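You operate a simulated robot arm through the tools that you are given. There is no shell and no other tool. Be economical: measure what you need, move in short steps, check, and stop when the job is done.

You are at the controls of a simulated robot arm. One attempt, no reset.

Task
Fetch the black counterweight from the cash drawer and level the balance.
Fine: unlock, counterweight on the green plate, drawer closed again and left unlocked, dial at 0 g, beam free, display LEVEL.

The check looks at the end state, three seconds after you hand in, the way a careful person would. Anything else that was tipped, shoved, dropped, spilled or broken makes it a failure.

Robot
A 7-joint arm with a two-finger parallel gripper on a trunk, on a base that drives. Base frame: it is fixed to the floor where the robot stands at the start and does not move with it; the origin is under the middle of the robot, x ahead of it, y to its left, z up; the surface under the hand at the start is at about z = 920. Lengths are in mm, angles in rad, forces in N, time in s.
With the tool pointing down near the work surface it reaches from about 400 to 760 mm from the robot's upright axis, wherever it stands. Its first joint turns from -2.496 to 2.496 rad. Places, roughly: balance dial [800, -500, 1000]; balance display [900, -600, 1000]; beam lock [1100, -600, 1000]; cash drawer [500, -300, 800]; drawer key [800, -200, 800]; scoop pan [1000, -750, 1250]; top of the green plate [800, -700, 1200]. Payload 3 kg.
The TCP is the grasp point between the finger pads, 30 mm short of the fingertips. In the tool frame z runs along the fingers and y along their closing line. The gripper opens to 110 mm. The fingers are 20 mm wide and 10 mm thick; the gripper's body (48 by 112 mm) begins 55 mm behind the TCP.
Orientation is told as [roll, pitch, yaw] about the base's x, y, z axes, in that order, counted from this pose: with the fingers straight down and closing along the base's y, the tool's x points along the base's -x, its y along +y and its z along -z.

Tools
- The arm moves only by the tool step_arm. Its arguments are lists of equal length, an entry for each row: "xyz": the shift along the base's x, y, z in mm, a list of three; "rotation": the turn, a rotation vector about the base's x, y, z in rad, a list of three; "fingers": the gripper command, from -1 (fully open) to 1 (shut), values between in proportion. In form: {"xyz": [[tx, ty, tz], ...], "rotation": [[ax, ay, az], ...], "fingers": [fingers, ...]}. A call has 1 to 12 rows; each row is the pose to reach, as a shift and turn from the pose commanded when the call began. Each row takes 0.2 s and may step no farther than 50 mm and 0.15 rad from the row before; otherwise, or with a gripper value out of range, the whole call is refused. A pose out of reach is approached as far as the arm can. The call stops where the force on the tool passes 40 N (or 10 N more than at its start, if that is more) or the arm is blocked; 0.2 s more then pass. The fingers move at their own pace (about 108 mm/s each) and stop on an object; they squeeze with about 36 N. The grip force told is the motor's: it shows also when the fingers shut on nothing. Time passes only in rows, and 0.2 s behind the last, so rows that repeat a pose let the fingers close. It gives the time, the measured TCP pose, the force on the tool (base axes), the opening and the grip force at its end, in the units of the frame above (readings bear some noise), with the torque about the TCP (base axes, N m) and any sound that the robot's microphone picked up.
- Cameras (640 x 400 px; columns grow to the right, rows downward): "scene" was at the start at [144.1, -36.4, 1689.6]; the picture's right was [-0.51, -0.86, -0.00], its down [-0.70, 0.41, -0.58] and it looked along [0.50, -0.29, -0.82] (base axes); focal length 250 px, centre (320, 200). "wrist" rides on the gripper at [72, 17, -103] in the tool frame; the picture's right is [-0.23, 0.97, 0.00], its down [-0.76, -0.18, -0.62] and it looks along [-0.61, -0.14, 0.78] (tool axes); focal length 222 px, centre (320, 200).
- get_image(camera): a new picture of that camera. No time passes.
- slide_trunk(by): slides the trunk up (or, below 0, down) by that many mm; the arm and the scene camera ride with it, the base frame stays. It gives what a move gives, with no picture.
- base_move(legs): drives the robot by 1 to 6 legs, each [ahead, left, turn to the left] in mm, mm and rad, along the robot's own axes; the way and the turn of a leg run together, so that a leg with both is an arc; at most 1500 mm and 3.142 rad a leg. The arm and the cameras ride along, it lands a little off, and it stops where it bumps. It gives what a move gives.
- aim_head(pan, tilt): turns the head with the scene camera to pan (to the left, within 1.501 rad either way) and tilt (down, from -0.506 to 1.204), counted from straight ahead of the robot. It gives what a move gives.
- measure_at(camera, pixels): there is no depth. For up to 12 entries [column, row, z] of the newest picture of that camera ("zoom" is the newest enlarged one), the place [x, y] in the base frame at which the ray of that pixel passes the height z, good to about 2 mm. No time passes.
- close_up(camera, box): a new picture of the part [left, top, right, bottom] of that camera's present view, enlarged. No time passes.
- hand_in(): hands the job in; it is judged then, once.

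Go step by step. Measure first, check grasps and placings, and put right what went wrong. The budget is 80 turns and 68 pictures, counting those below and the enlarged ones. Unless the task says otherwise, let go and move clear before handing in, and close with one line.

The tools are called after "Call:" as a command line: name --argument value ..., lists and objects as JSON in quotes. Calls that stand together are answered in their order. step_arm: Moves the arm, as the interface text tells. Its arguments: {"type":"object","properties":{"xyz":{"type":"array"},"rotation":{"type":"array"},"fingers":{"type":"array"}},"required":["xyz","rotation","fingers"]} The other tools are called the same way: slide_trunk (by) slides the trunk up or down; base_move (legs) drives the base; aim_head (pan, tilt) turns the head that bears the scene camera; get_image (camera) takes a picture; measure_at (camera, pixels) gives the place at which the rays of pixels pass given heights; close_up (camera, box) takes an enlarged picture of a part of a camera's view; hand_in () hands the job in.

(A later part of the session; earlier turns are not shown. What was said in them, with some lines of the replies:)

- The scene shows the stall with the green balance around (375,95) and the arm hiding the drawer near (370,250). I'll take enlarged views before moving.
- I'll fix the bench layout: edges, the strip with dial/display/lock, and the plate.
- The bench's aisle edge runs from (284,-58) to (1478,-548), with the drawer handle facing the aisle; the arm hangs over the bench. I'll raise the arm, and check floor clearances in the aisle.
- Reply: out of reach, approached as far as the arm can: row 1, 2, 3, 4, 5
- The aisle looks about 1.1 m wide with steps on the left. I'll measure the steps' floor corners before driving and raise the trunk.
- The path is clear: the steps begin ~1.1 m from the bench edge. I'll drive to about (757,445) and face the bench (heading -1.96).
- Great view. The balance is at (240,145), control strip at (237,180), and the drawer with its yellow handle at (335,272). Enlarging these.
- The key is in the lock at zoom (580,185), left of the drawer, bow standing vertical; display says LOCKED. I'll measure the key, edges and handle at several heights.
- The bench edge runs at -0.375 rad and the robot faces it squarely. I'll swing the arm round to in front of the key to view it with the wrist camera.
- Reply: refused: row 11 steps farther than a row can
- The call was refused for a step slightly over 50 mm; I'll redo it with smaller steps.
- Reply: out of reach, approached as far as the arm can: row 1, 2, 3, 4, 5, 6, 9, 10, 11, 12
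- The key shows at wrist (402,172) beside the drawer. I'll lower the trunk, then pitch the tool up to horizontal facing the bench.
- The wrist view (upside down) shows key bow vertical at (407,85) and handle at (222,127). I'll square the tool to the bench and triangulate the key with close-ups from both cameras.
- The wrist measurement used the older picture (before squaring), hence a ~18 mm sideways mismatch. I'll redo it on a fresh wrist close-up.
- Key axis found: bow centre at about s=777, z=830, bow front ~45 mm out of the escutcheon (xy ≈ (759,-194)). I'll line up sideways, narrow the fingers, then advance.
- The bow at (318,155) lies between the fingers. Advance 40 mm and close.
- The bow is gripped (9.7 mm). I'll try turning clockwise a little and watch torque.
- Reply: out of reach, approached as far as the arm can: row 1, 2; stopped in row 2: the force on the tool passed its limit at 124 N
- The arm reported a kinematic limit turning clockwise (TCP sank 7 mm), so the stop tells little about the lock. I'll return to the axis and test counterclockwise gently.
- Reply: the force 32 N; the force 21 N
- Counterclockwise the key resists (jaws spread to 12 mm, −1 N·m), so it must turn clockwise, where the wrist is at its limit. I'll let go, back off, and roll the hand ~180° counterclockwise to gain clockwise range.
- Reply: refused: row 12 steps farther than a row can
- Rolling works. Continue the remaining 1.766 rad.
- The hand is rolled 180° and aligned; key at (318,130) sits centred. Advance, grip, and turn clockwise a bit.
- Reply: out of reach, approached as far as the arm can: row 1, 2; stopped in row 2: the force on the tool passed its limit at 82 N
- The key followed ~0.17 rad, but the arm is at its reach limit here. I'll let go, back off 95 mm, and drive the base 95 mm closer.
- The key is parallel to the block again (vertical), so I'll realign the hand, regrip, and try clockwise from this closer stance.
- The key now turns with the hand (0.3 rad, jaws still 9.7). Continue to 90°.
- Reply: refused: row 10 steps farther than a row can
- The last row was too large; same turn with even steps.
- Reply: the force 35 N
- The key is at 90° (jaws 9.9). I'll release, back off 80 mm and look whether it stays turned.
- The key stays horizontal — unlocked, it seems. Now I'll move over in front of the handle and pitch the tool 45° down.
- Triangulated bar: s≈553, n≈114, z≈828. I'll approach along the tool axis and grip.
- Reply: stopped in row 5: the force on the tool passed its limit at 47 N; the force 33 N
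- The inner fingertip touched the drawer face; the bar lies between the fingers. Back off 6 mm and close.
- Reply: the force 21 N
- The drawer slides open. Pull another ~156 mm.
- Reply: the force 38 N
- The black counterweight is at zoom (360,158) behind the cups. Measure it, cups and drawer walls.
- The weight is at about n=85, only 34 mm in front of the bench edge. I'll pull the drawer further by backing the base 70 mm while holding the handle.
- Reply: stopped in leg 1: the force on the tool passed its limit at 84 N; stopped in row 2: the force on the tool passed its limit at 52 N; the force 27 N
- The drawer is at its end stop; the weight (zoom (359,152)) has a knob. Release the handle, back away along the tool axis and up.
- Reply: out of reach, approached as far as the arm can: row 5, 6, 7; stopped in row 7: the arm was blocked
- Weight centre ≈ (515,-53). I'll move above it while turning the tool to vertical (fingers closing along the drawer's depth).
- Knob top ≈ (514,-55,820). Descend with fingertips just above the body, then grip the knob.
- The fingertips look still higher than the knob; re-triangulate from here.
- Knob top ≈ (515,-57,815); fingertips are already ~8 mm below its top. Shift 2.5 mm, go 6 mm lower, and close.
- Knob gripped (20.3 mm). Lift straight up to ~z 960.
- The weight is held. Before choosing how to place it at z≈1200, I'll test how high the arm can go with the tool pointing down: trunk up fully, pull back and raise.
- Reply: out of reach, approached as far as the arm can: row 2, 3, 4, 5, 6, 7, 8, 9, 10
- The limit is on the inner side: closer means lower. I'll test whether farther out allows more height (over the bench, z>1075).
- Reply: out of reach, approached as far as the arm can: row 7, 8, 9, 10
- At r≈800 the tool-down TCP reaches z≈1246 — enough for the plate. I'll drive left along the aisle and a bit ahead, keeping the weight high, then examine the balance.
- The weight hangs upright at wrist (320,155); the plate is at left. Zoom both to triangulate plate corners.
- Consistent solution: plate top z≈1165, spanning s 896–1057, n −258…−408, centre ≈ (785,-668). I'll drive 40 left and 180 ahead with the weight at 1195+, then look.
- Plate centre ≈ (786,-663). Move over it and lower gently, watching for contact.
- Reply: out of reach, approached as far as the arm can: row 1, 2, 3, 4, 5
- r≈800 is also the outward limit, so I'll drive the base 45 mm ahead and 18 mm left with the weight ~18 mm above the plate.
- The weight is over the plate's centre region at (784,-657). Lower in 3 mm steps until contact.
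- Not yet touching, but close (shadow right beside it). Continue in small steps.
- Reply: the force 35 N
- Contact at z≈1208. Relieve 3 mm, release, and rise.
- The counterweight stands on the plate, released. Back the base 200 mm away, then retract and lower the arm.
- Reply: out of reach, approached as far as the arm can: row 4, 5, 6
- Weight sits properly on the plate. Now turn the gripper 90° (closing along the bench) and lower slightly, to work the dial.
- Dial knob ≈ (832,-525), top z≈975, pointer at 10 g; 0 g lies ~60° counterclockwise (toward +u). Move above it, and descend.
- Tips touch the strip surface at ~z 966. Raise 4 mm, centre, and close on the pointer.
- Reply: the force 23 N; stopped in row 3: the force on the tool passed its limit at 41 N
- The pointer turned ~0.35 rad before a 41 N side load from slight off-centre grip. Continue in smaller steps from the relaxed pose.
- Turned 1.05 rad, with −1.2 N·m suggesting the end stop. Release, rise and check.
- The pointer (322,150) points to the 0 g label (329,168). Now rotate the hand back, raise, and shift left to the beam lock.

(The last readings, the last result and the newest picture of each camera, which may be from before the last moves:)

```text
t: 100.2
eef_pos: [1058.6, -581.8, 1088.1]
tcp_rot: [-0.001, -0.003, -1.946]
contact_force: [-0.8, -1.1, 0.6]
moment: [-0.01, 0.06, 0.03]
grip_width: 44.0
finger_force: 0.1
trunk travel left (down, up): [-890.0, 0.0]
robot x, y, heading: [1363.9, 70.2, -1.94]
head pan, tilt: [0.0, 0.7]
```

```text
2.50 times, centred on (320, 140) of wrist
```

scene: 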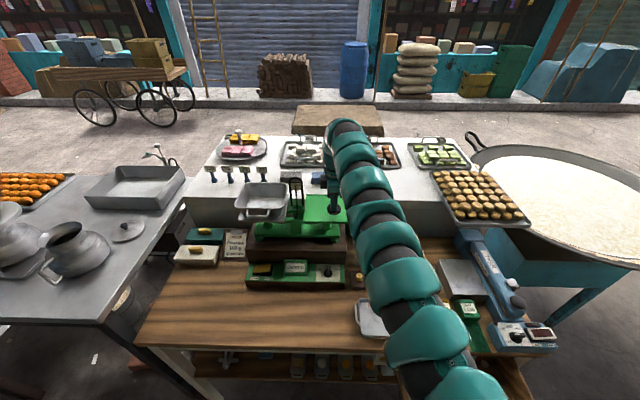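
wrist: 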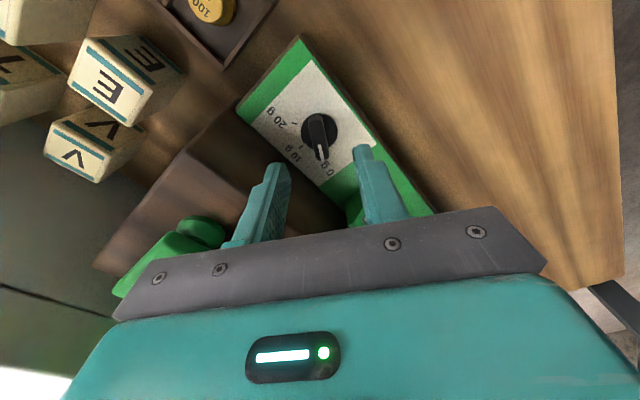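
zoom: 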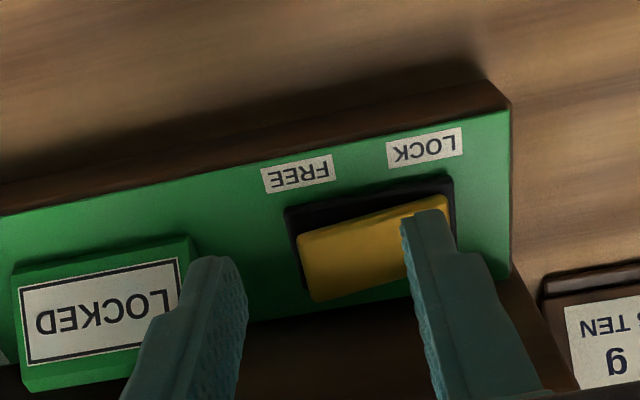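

It is a rocker: the FREE end (zoom (335,265)) stands up, the LOCK end is pressed. I'll press the FREE end with closed fingertips; measure it.

Call:
measure_at --camera "zoom" --pixels '[[335, 262, 980], [335, 262, 990], [335, 262, 1000], [440, 225, 970], [440, 225, 980], [290, 230, 966], [455, 195, 966], [295, 180, 966], [425, 150, 966]]'

```text
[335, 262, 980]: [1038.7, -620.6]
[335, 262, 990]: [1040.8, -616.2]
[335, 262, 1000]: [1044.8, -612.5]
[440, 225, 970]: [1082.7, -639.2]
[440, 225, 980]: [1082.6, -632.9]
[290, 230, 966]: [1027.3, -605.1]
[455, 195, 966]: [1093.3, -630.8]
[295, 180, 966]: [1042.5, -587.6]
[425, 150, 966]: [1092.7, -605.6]
```

Press point ≈ (1041.6,-615.3). Close fingers, move above, descend slowly and press.

Call:
step_arm --xyz '[[-8, -17, 0], [-17, -33.5, 0], [-17, -33.5, 0], [-17, -33.5, -30], [-17, -33.5, -52], [-17, -33.5, -57], [-17, -33.5, -62], [-17, -33.5, -67], [-17, -33.5, -72], [-17, -33.5, -76], [-17, -33.5, -80]]' --rotation '[[0, 0, 0], [0, 0, 0], [0, 0, 0], [0, 0, 0], [0, 0, 0], [0, 0, 0], [0, 0, 0], [0, 0, 0], [0, 0, 0], [0, 0, 0], [0, 0, 0]]' --fingers '[1, 1, 1, 1, 1, 1, 1, 1, 1, 1, 1]'

```text
t: 102.8
eef_pos: [1041.8, -614.3, 1014.6]
tcp_rot: [0.002, -0.017, -1.943]
contact_force: [3.5, 12.5, 19.1]
moment: [0.44, -0.3, 0.14]
grip_width: 0.2
finger_force: 35.6
trunk travel left (down, up): [-890.0, 0.0]
robot x, y, heading: [1363.2, 70.8, -1.942]
head pan, tilt: [0.0, 0.7]
stopped in row 11: the force on the tool passed its limit at 42 N (the readings are from after the stop); the commanded pose is now the measured one
```

Reached 42 N at tips z≈985. Rise and look at the rocker and display.

Call:
step_arm --xyz '[[0, 0, 25], [0, 0, 50], [6, 15, 75]]' --rotation '[[0, 0, 0], [0, 0, 0], [0, 0, 0]]' --fingers '[1, 1, 1]'

Call:
close_up --camera "wrist" --box '[180, 60, 440, 220]'

```text
t: 103.6
eef_pos: [1045.9, -602.4, 1087.1]
tcp_rot: [0.003, -0.014, -1.946]
contact_force: [0.3, -1.2, -0.6]
moment: [0.0, 0.03, 0.01]
grip_width: 0.0
finger_force: 36.6
trunk travel left (down, up): [-890.0, 0.0]
robot x, y, heading: [1359.2, 69.1, -1.943]
head pan, tilt: [0.0, 0.7]
```

```text
2.46 times, centred on (310, 140) of wrist
```

zoom: 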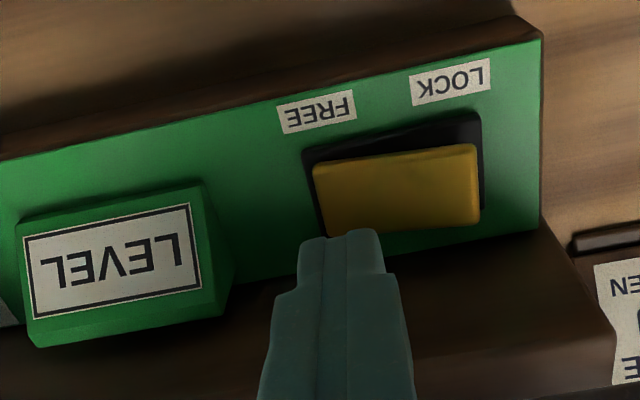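

Display reads LEVEL, rocker pressed to FREE. Now back off the base and retract/lower the arm to go and push the drawer shut.

Call:
base_move --legs '[[-260, 0, 0]]'

Call:
step_arm --xyz '[[11, 27, -12], [21, 54, -24], [32, 81, -36], [43, 108, -48], [53, 135, -60], [64, 162, -72], [75, 189, -84], [85, 216, -96], [96, 243, -108], [107, 270, -118], [112, 285, -125]]' --rotation '[[0, 0, 0], [0, 0, 0], [0, 0, 0], [0, 0, 0], [0, 0, 0], [0, 0, 0], [0, 0, 0], [0, 0, 0], [0, 0, 0], [0, 0, 0], [0, 0, 0]]' --fingers '[1, 1, 1, 1, 1, 1, 1, 1, 1, 1, 1]'

```text
t: 105.4
eef_pos: [1141.2, -360.0, 1087.2]
tcp_rot: [0.0, -0.014, -1.943]
contact_force: [0.3, 0.3, 0.9]
moment: [-0.01, 0.05, 0.01]
grip_width: 0.0
finger_force: 36.3
trunk travel left (down, up): [-890.0, 0.0]
robot x, y, heading: [1456.4, 312.9, -1.944]
head pan, tilt: [0.0, 0.7]
```

```text
t: 107.8
eef_pos: [1223.6, -246.0, 985.2]
tcp_rot: [0.002, -0.009, -1.945]
contact_force: [0.0, -0.8, 0.0]
moment: [0.0, 0.0, 0.01]
grip_width: 0.0
finger_force: 35.6
out of reach, approached as far as the arm can: row 3, 4, 5, 6, 7, 8, 9, 10, 11
trunk travel left (down, up): [-890.0, 0.0]
robot x, y, heading: [1458.1, 311.7, -1.938]
head pan, tilt: [0.0, 0.7]
```

Inner reach grows as the arm goes lower, so lower to z≈845 and then retract to n≈410.

Call:
step_arm --xyz '[[0, 0, -45], [0, 0, -90], [0, 0, -140], [15, 37, -140], [29, 74, -140], [44, 112, -140], [59, 149, -140], [70, 177, -140]]' --rotation '[[0, 0, 0], [0, 0, 0], [0, 0, 0], [0, 0, 0], [0, 0, 0], [0, 0, 0], [0, 0, 0], [0, 0, 0]]' --fingers '[1, 1, 1, 1, 1, 1, 1, 1]'

```text
t: 109.6
eef_pos: [1301.6, -101.6, 805.0]
tcp_rot: [0.0, -0.014, -1.944]
contact_force: [0.6, 0.2, 0.7]
moment: [0.03, 0.0, -0.02]
grip_width: 0.0
finger_force: 35.7
out of reach, approached as far as the arm can: row 6, 7, 8
trunk travel left (down, up): [-890.0, 0.0]
robot x, y, heading: [1456.3, 310.4, -1.946]
head pan, tilt: [0.0, 0.7]
```

TCP is at n≈383, too close to the handle bar's path (~376), so back 28 mm more, then drive right 695 mm to stand before the handle.

Call:
base_move --legs '[[-28, 0, 0], [0, -695, 0]]'

Call:
aim_head --pan 0.0 --tilt 0.95

Call:
get_image --camera "scene"

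```text
t: 113.9
eef_pos: [652.6, 182.6, 805.2]
tcp_rot: [0.001, -0.012, -1.954]
contact_force: [-0.2, -0.7, 0.8]
moment: [-0.03, 0.03, -0.03]
grip_width: 0.1
finger_force: 35.8
trunk travel left (down, up): [-890.0, 0.0]
robot x, y, heading: [814.1, 595.2, -1.952]
head pan, tilt: [0.0, 0.7]
```

```text
t: 114.7
eef_pos: [654.3, 182.2, 805.1]
tcp_rot: [0.0, -0.013, -1.955]
contact_force: [0.5, 0.5, 0.1]
moment: [0.02, -0.01, 0.01]
grip_width: 0.0
finger_force: 35.9
trunk travel left (down, up): [-890.0, 0.0]
robot x, y, heading: [817.2, 599.0, -1.956]
head pan, tilt: [0.0, 0.949]
```

```text
6 pictures are left
```

scene: 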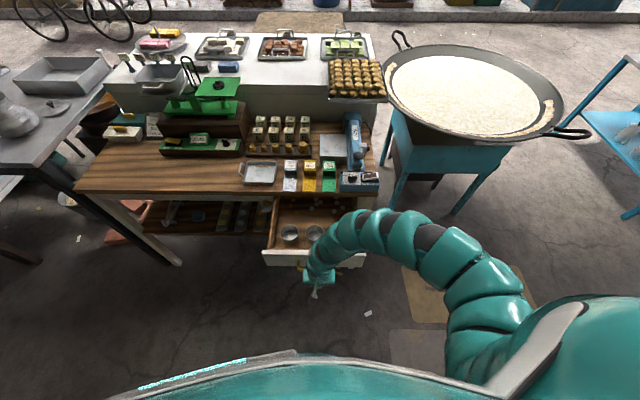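

The closed fingers stand in front of the handle bar (s≈541, n≈410). Push straight in.

Call:
step_arm --xyz '[[-6, -15, 3], [-12, -30, 6], [-18, -45, 10], [-24, -60, 14], [-30, -75, 18], [-36, -90, 18], [-41, -105, 18], [-47, -120, 18], [-53, -135, 18], [-59, -150, 18], [-65, -165, 18], [-71, -180, 18]]' --rotation '[[0, 0, 0], [0, 0, 0], [0, 0, 0], [0, 0, 0], [0, 0, 0], [0, 0, 0], [0, 0, 0], [0, 0, 0], [0, 0, 0], [0, 0, 0], [0, 0, 0], [0, 0, 0]]' --fingers '[1, 1, 1, 1, 1, 1, 1, 1, 1, 1, 1, 1]'

```text
t: 117.3
eef_pos: [581.7, 1.9, 823.6]
tcp_rot: [-0.002, -0.014, -1.953]
contact_force: [0.0, -1.0, -0.5]
moment: [0.01, 0.01, 0.0]
grip_width: 0.0
finger_force: 36.1
trunk travel left (down, up): [-890.0, 0.0]
robot x, y, heading: [813.5, 599.0, -1.956]
head pan, tilt: [0.0, 0.949]
```

TCP at n≈215 with little force; the drawer slides freely (or drifted ahead). Continue until resistance.

Call:
step_arm --xyz '[[-4, -10, 0], [-8, -20, 0], [-12, -30, 0], [-16, -40, 0], [-20, -50, 0], [-24, -60, 0], [-28, -70, 0], [-32, -80, 0], [-35, -88, 0]]' --rotation '[[0, 0, 0], [0, 0, 0], [0, 0, 0], [0, 0, 0], [0, 0, 0], [0, 0, 0], [0, 0, 0], [0, 0, 0], [0, 0, 0]]' --fingers '[1, 1, 1, 1, 1, 1, 1, 1, 1]'

Call:
close_up --camera "scene" --box '[220, 150, 400, 290]'

```text
t: 119.3
eef_pos: [566.2, -21.5, 835.6]
tcp_rot: [0.0, -0.012, -1.956]
contact_force: [-0.7, -1.0, -0.2]
moment: [0.04, -0.01, 0.0]
grip_width: 0.3
finger_force: 35.9
out of reach, approached as far as the arm can: row 2, 3, 4, 5, 6, 7, 8, 9
trunk travel left (down, up): [-890.0, 0.0]
robot x, y, heading: [821.6, 597.6, -1.953]
head pan, tilt: [0.0, 0.949]
```

```text
2.86 times, centred on (310, 220) of scene
```

zoom: 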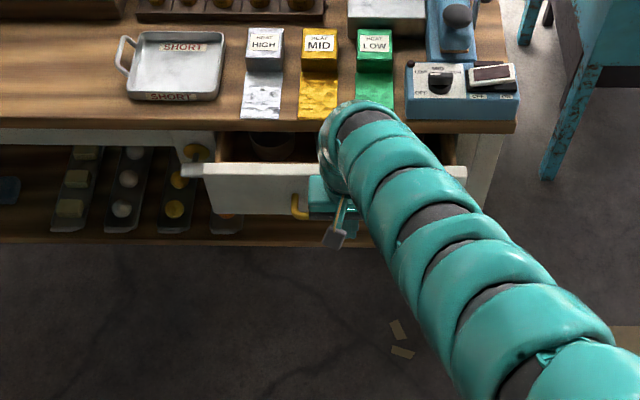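

Drawer is mostly in; ~58 mm remain and the arm is at its reach. Drive base 45 mm ahead, then finish with small arm steps.

Call:
base_move --legs '[[45, 0, 0]]'

Call:
step_arm --xyz '[[-2, -5, -2], [-4, -9, -4], [-6, -14, -6], [-7, -19, -8], [-9, -23, -10], [-11, -28, -10], [-13, -33, -10]]' --rotation '[[0, 0, 0], [0, 0, 0], [0, 0, 0], [0, 0, 0], [0, 0, 0], [0, 0, 0], [0, 0, 0]]' --fingers '[1, 1, 1, 1, 1, 1, 1]'

```text
t: 120.2
eef_pos: [551.3, -64.7, 834.6]
tcp_rot: [0.0, -0.011, -1.953]
contact_force: [0.0, -0.3, 1.2]
moment: [0.0, 0.02, 0.01]
grip_width: 0.2
finger_force: 35.9
trunk travel left (down, up): [-890.0, 0.0]
robot x, y, heading: [798.8, 555.2, -1.95]
head pan, tilt: [0.0, 0.949]
```

```text
t: 121.8
eef_pos: [543.8, -66.4, 838.2]
tcp_rot: [0.0, -0.013, -1.955]
contact_force: [0.5, 0.2, 0.1]
moment: [0.04, -0.01, -0.06]
grip_width: 0.0
finger_force: 35.7
out of reach, approached as far as the arm can: row 1, 2, 3, 4, 5, 6, 7
trunk travel left (down, up): [-890.0, 0.0]
robot x, y, heading: [801.8, 554.1, -1.949]
head pan, tilt: [0.0, 0.949]
```

n≈138 now; push the remainder with the base, which stops on force.

Call:
base_move --legs '[[25, 0, 0]]'

Call:
close_up --camera "scene" --box '[230, 160, 390, 280]'

```text
t: 122.7
eef_pos: [541.7, -74.1, 833.5]
tcp_rot: [-0.004, 0.007, -1.951]
contact_force: [1.5, 6.7, 10.5]
moment: [-0.05, 0.14, -0.1]
grip_width: 0.0
finger_force: 36.2
trunk travel left (down, up): [-890.0, 0.0]
robot x, y, heading: [796.0, 542.0, -1.952]
head pan, tilt: [0.0, 0.949]
stopped in leg 1: the force on the tool passed its limit at 80 N (the readings are from after the stop); the commanded pose is now the measured one
```

```text
3.33 times, centred on (310, 220) of scene
```

zoom: 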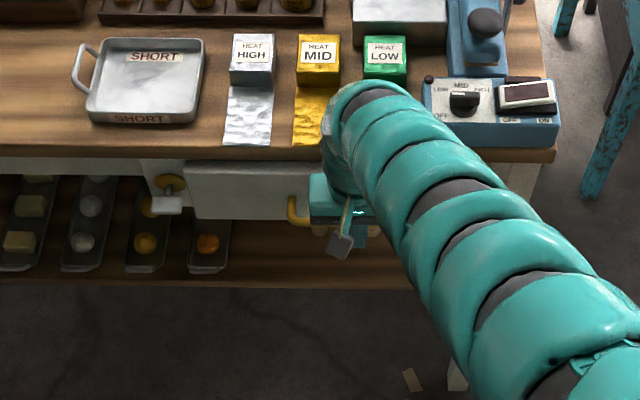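

The drawer met its stop (80 N) flush, and the key (168,195) is still horizontal. Back away and check everything.

Call:
base_move --legs '[[-150, 0, 0]]'

Call:
aim_head --pan 0.15 --tilt 0.8

Call:
close_up --camera "scene" --box '[220, 90, 400, 190]'

Call:
get_image --camera "scene"

```text
t: 124.1
eef_pos: [575.5, 34.1, 831.3]
tcp_rot: [-0.001, 0.01, -1.959]
contact_force: [0.5, -1.3, -0.7]
moment: [0.03, -0.02, 0.0]
grip_width: 0.0
finger_force: 36.3
trunk travel left (down, up): [-890.0, 0.0]
robot x, y, heading: [834.4, 644.2, -1.956]
head pan, tilt: [0.0, 0.949]
stopped in leg 1: the robot was blocked; the commanded pose is now the measured one
```

```text
t: 124.8
eef_pos: [576.7, 35.0, 833.9]
tcp_rot: [-0.002, 0.008, -1.961]
contact_force: [0.5, 0.7, -0.7]
moment: [-0.02, 0.01, -0.01]
grip_width: 0.0
finger_force: 36.0
trunk travel left (down, up): [-890.0, 0.0]
robot x, y, heading: [832.3, 648.4, -1.955]
head pan, tilt: [0.15, 0.799]
```

```text
3.56 times, centred on (310, 140) of scene
```

zoom: 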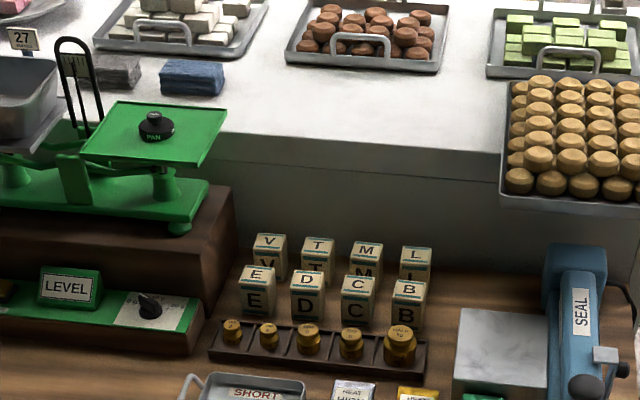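

```text
2 pictures are left
5 turns are left
```

scene: 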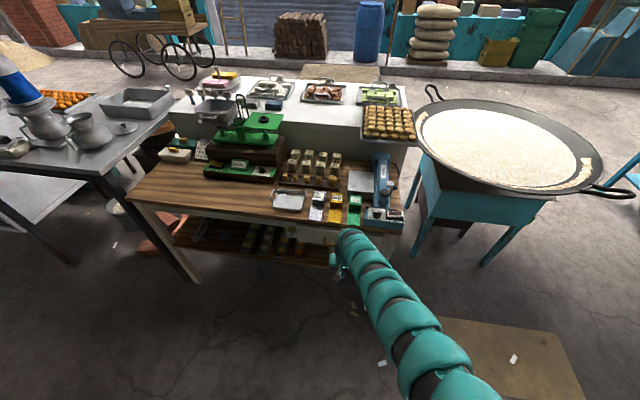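

Display LEVEL, weight on the plate, pointer toward 0 g. The base touched the stone steps behind; nothing loose there. One last check of the drawer.

Call:
close_up --camera "scene" --box '[240, 190, 420, 290]'

```text
3.56 times, centred on (330, 240) of scene
4 turns are left
```

zoom: 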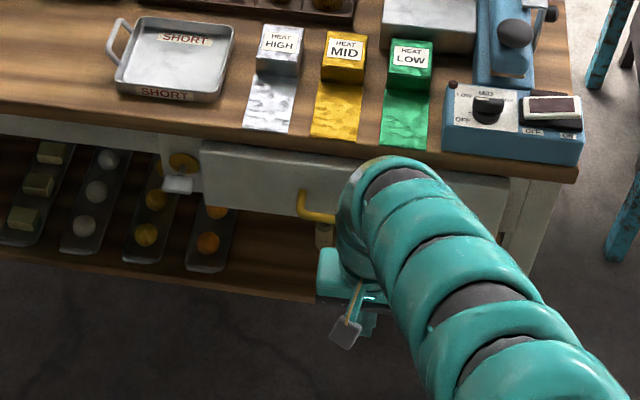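

The drawer is closed and the key still turned to open. I'll ease 20 mm off the steps and hand in.

Call:
base_move --legs '[[20, 0, 0]]'

Call:
hand_in

```text
t: 125.5
eef_pos: [570.4, 16.3, 833.1]
tcp_rot: [-0.003, 0.009, -1.961]
contact_force: [0.4, -1.3, 0.1]
moment: [0.01, 0.01, -0.01]
grip_width: 0.1
finger_force: 35.9
trunk travel left (down, up): [-890.0, 0.0]
robot x, y, heading: [825.4, 628.2, -1.958]
head pan, tilt: [0.15, 0.799]
```

```text
The job is handed in.
```

The job is handed in: the counterweight is on the green plate, the drawer is closed and unlocked, the dial is at 0 g, the beam is free and the display reads LEVEL; while backing away the base touched the stone steps and I eased it off.
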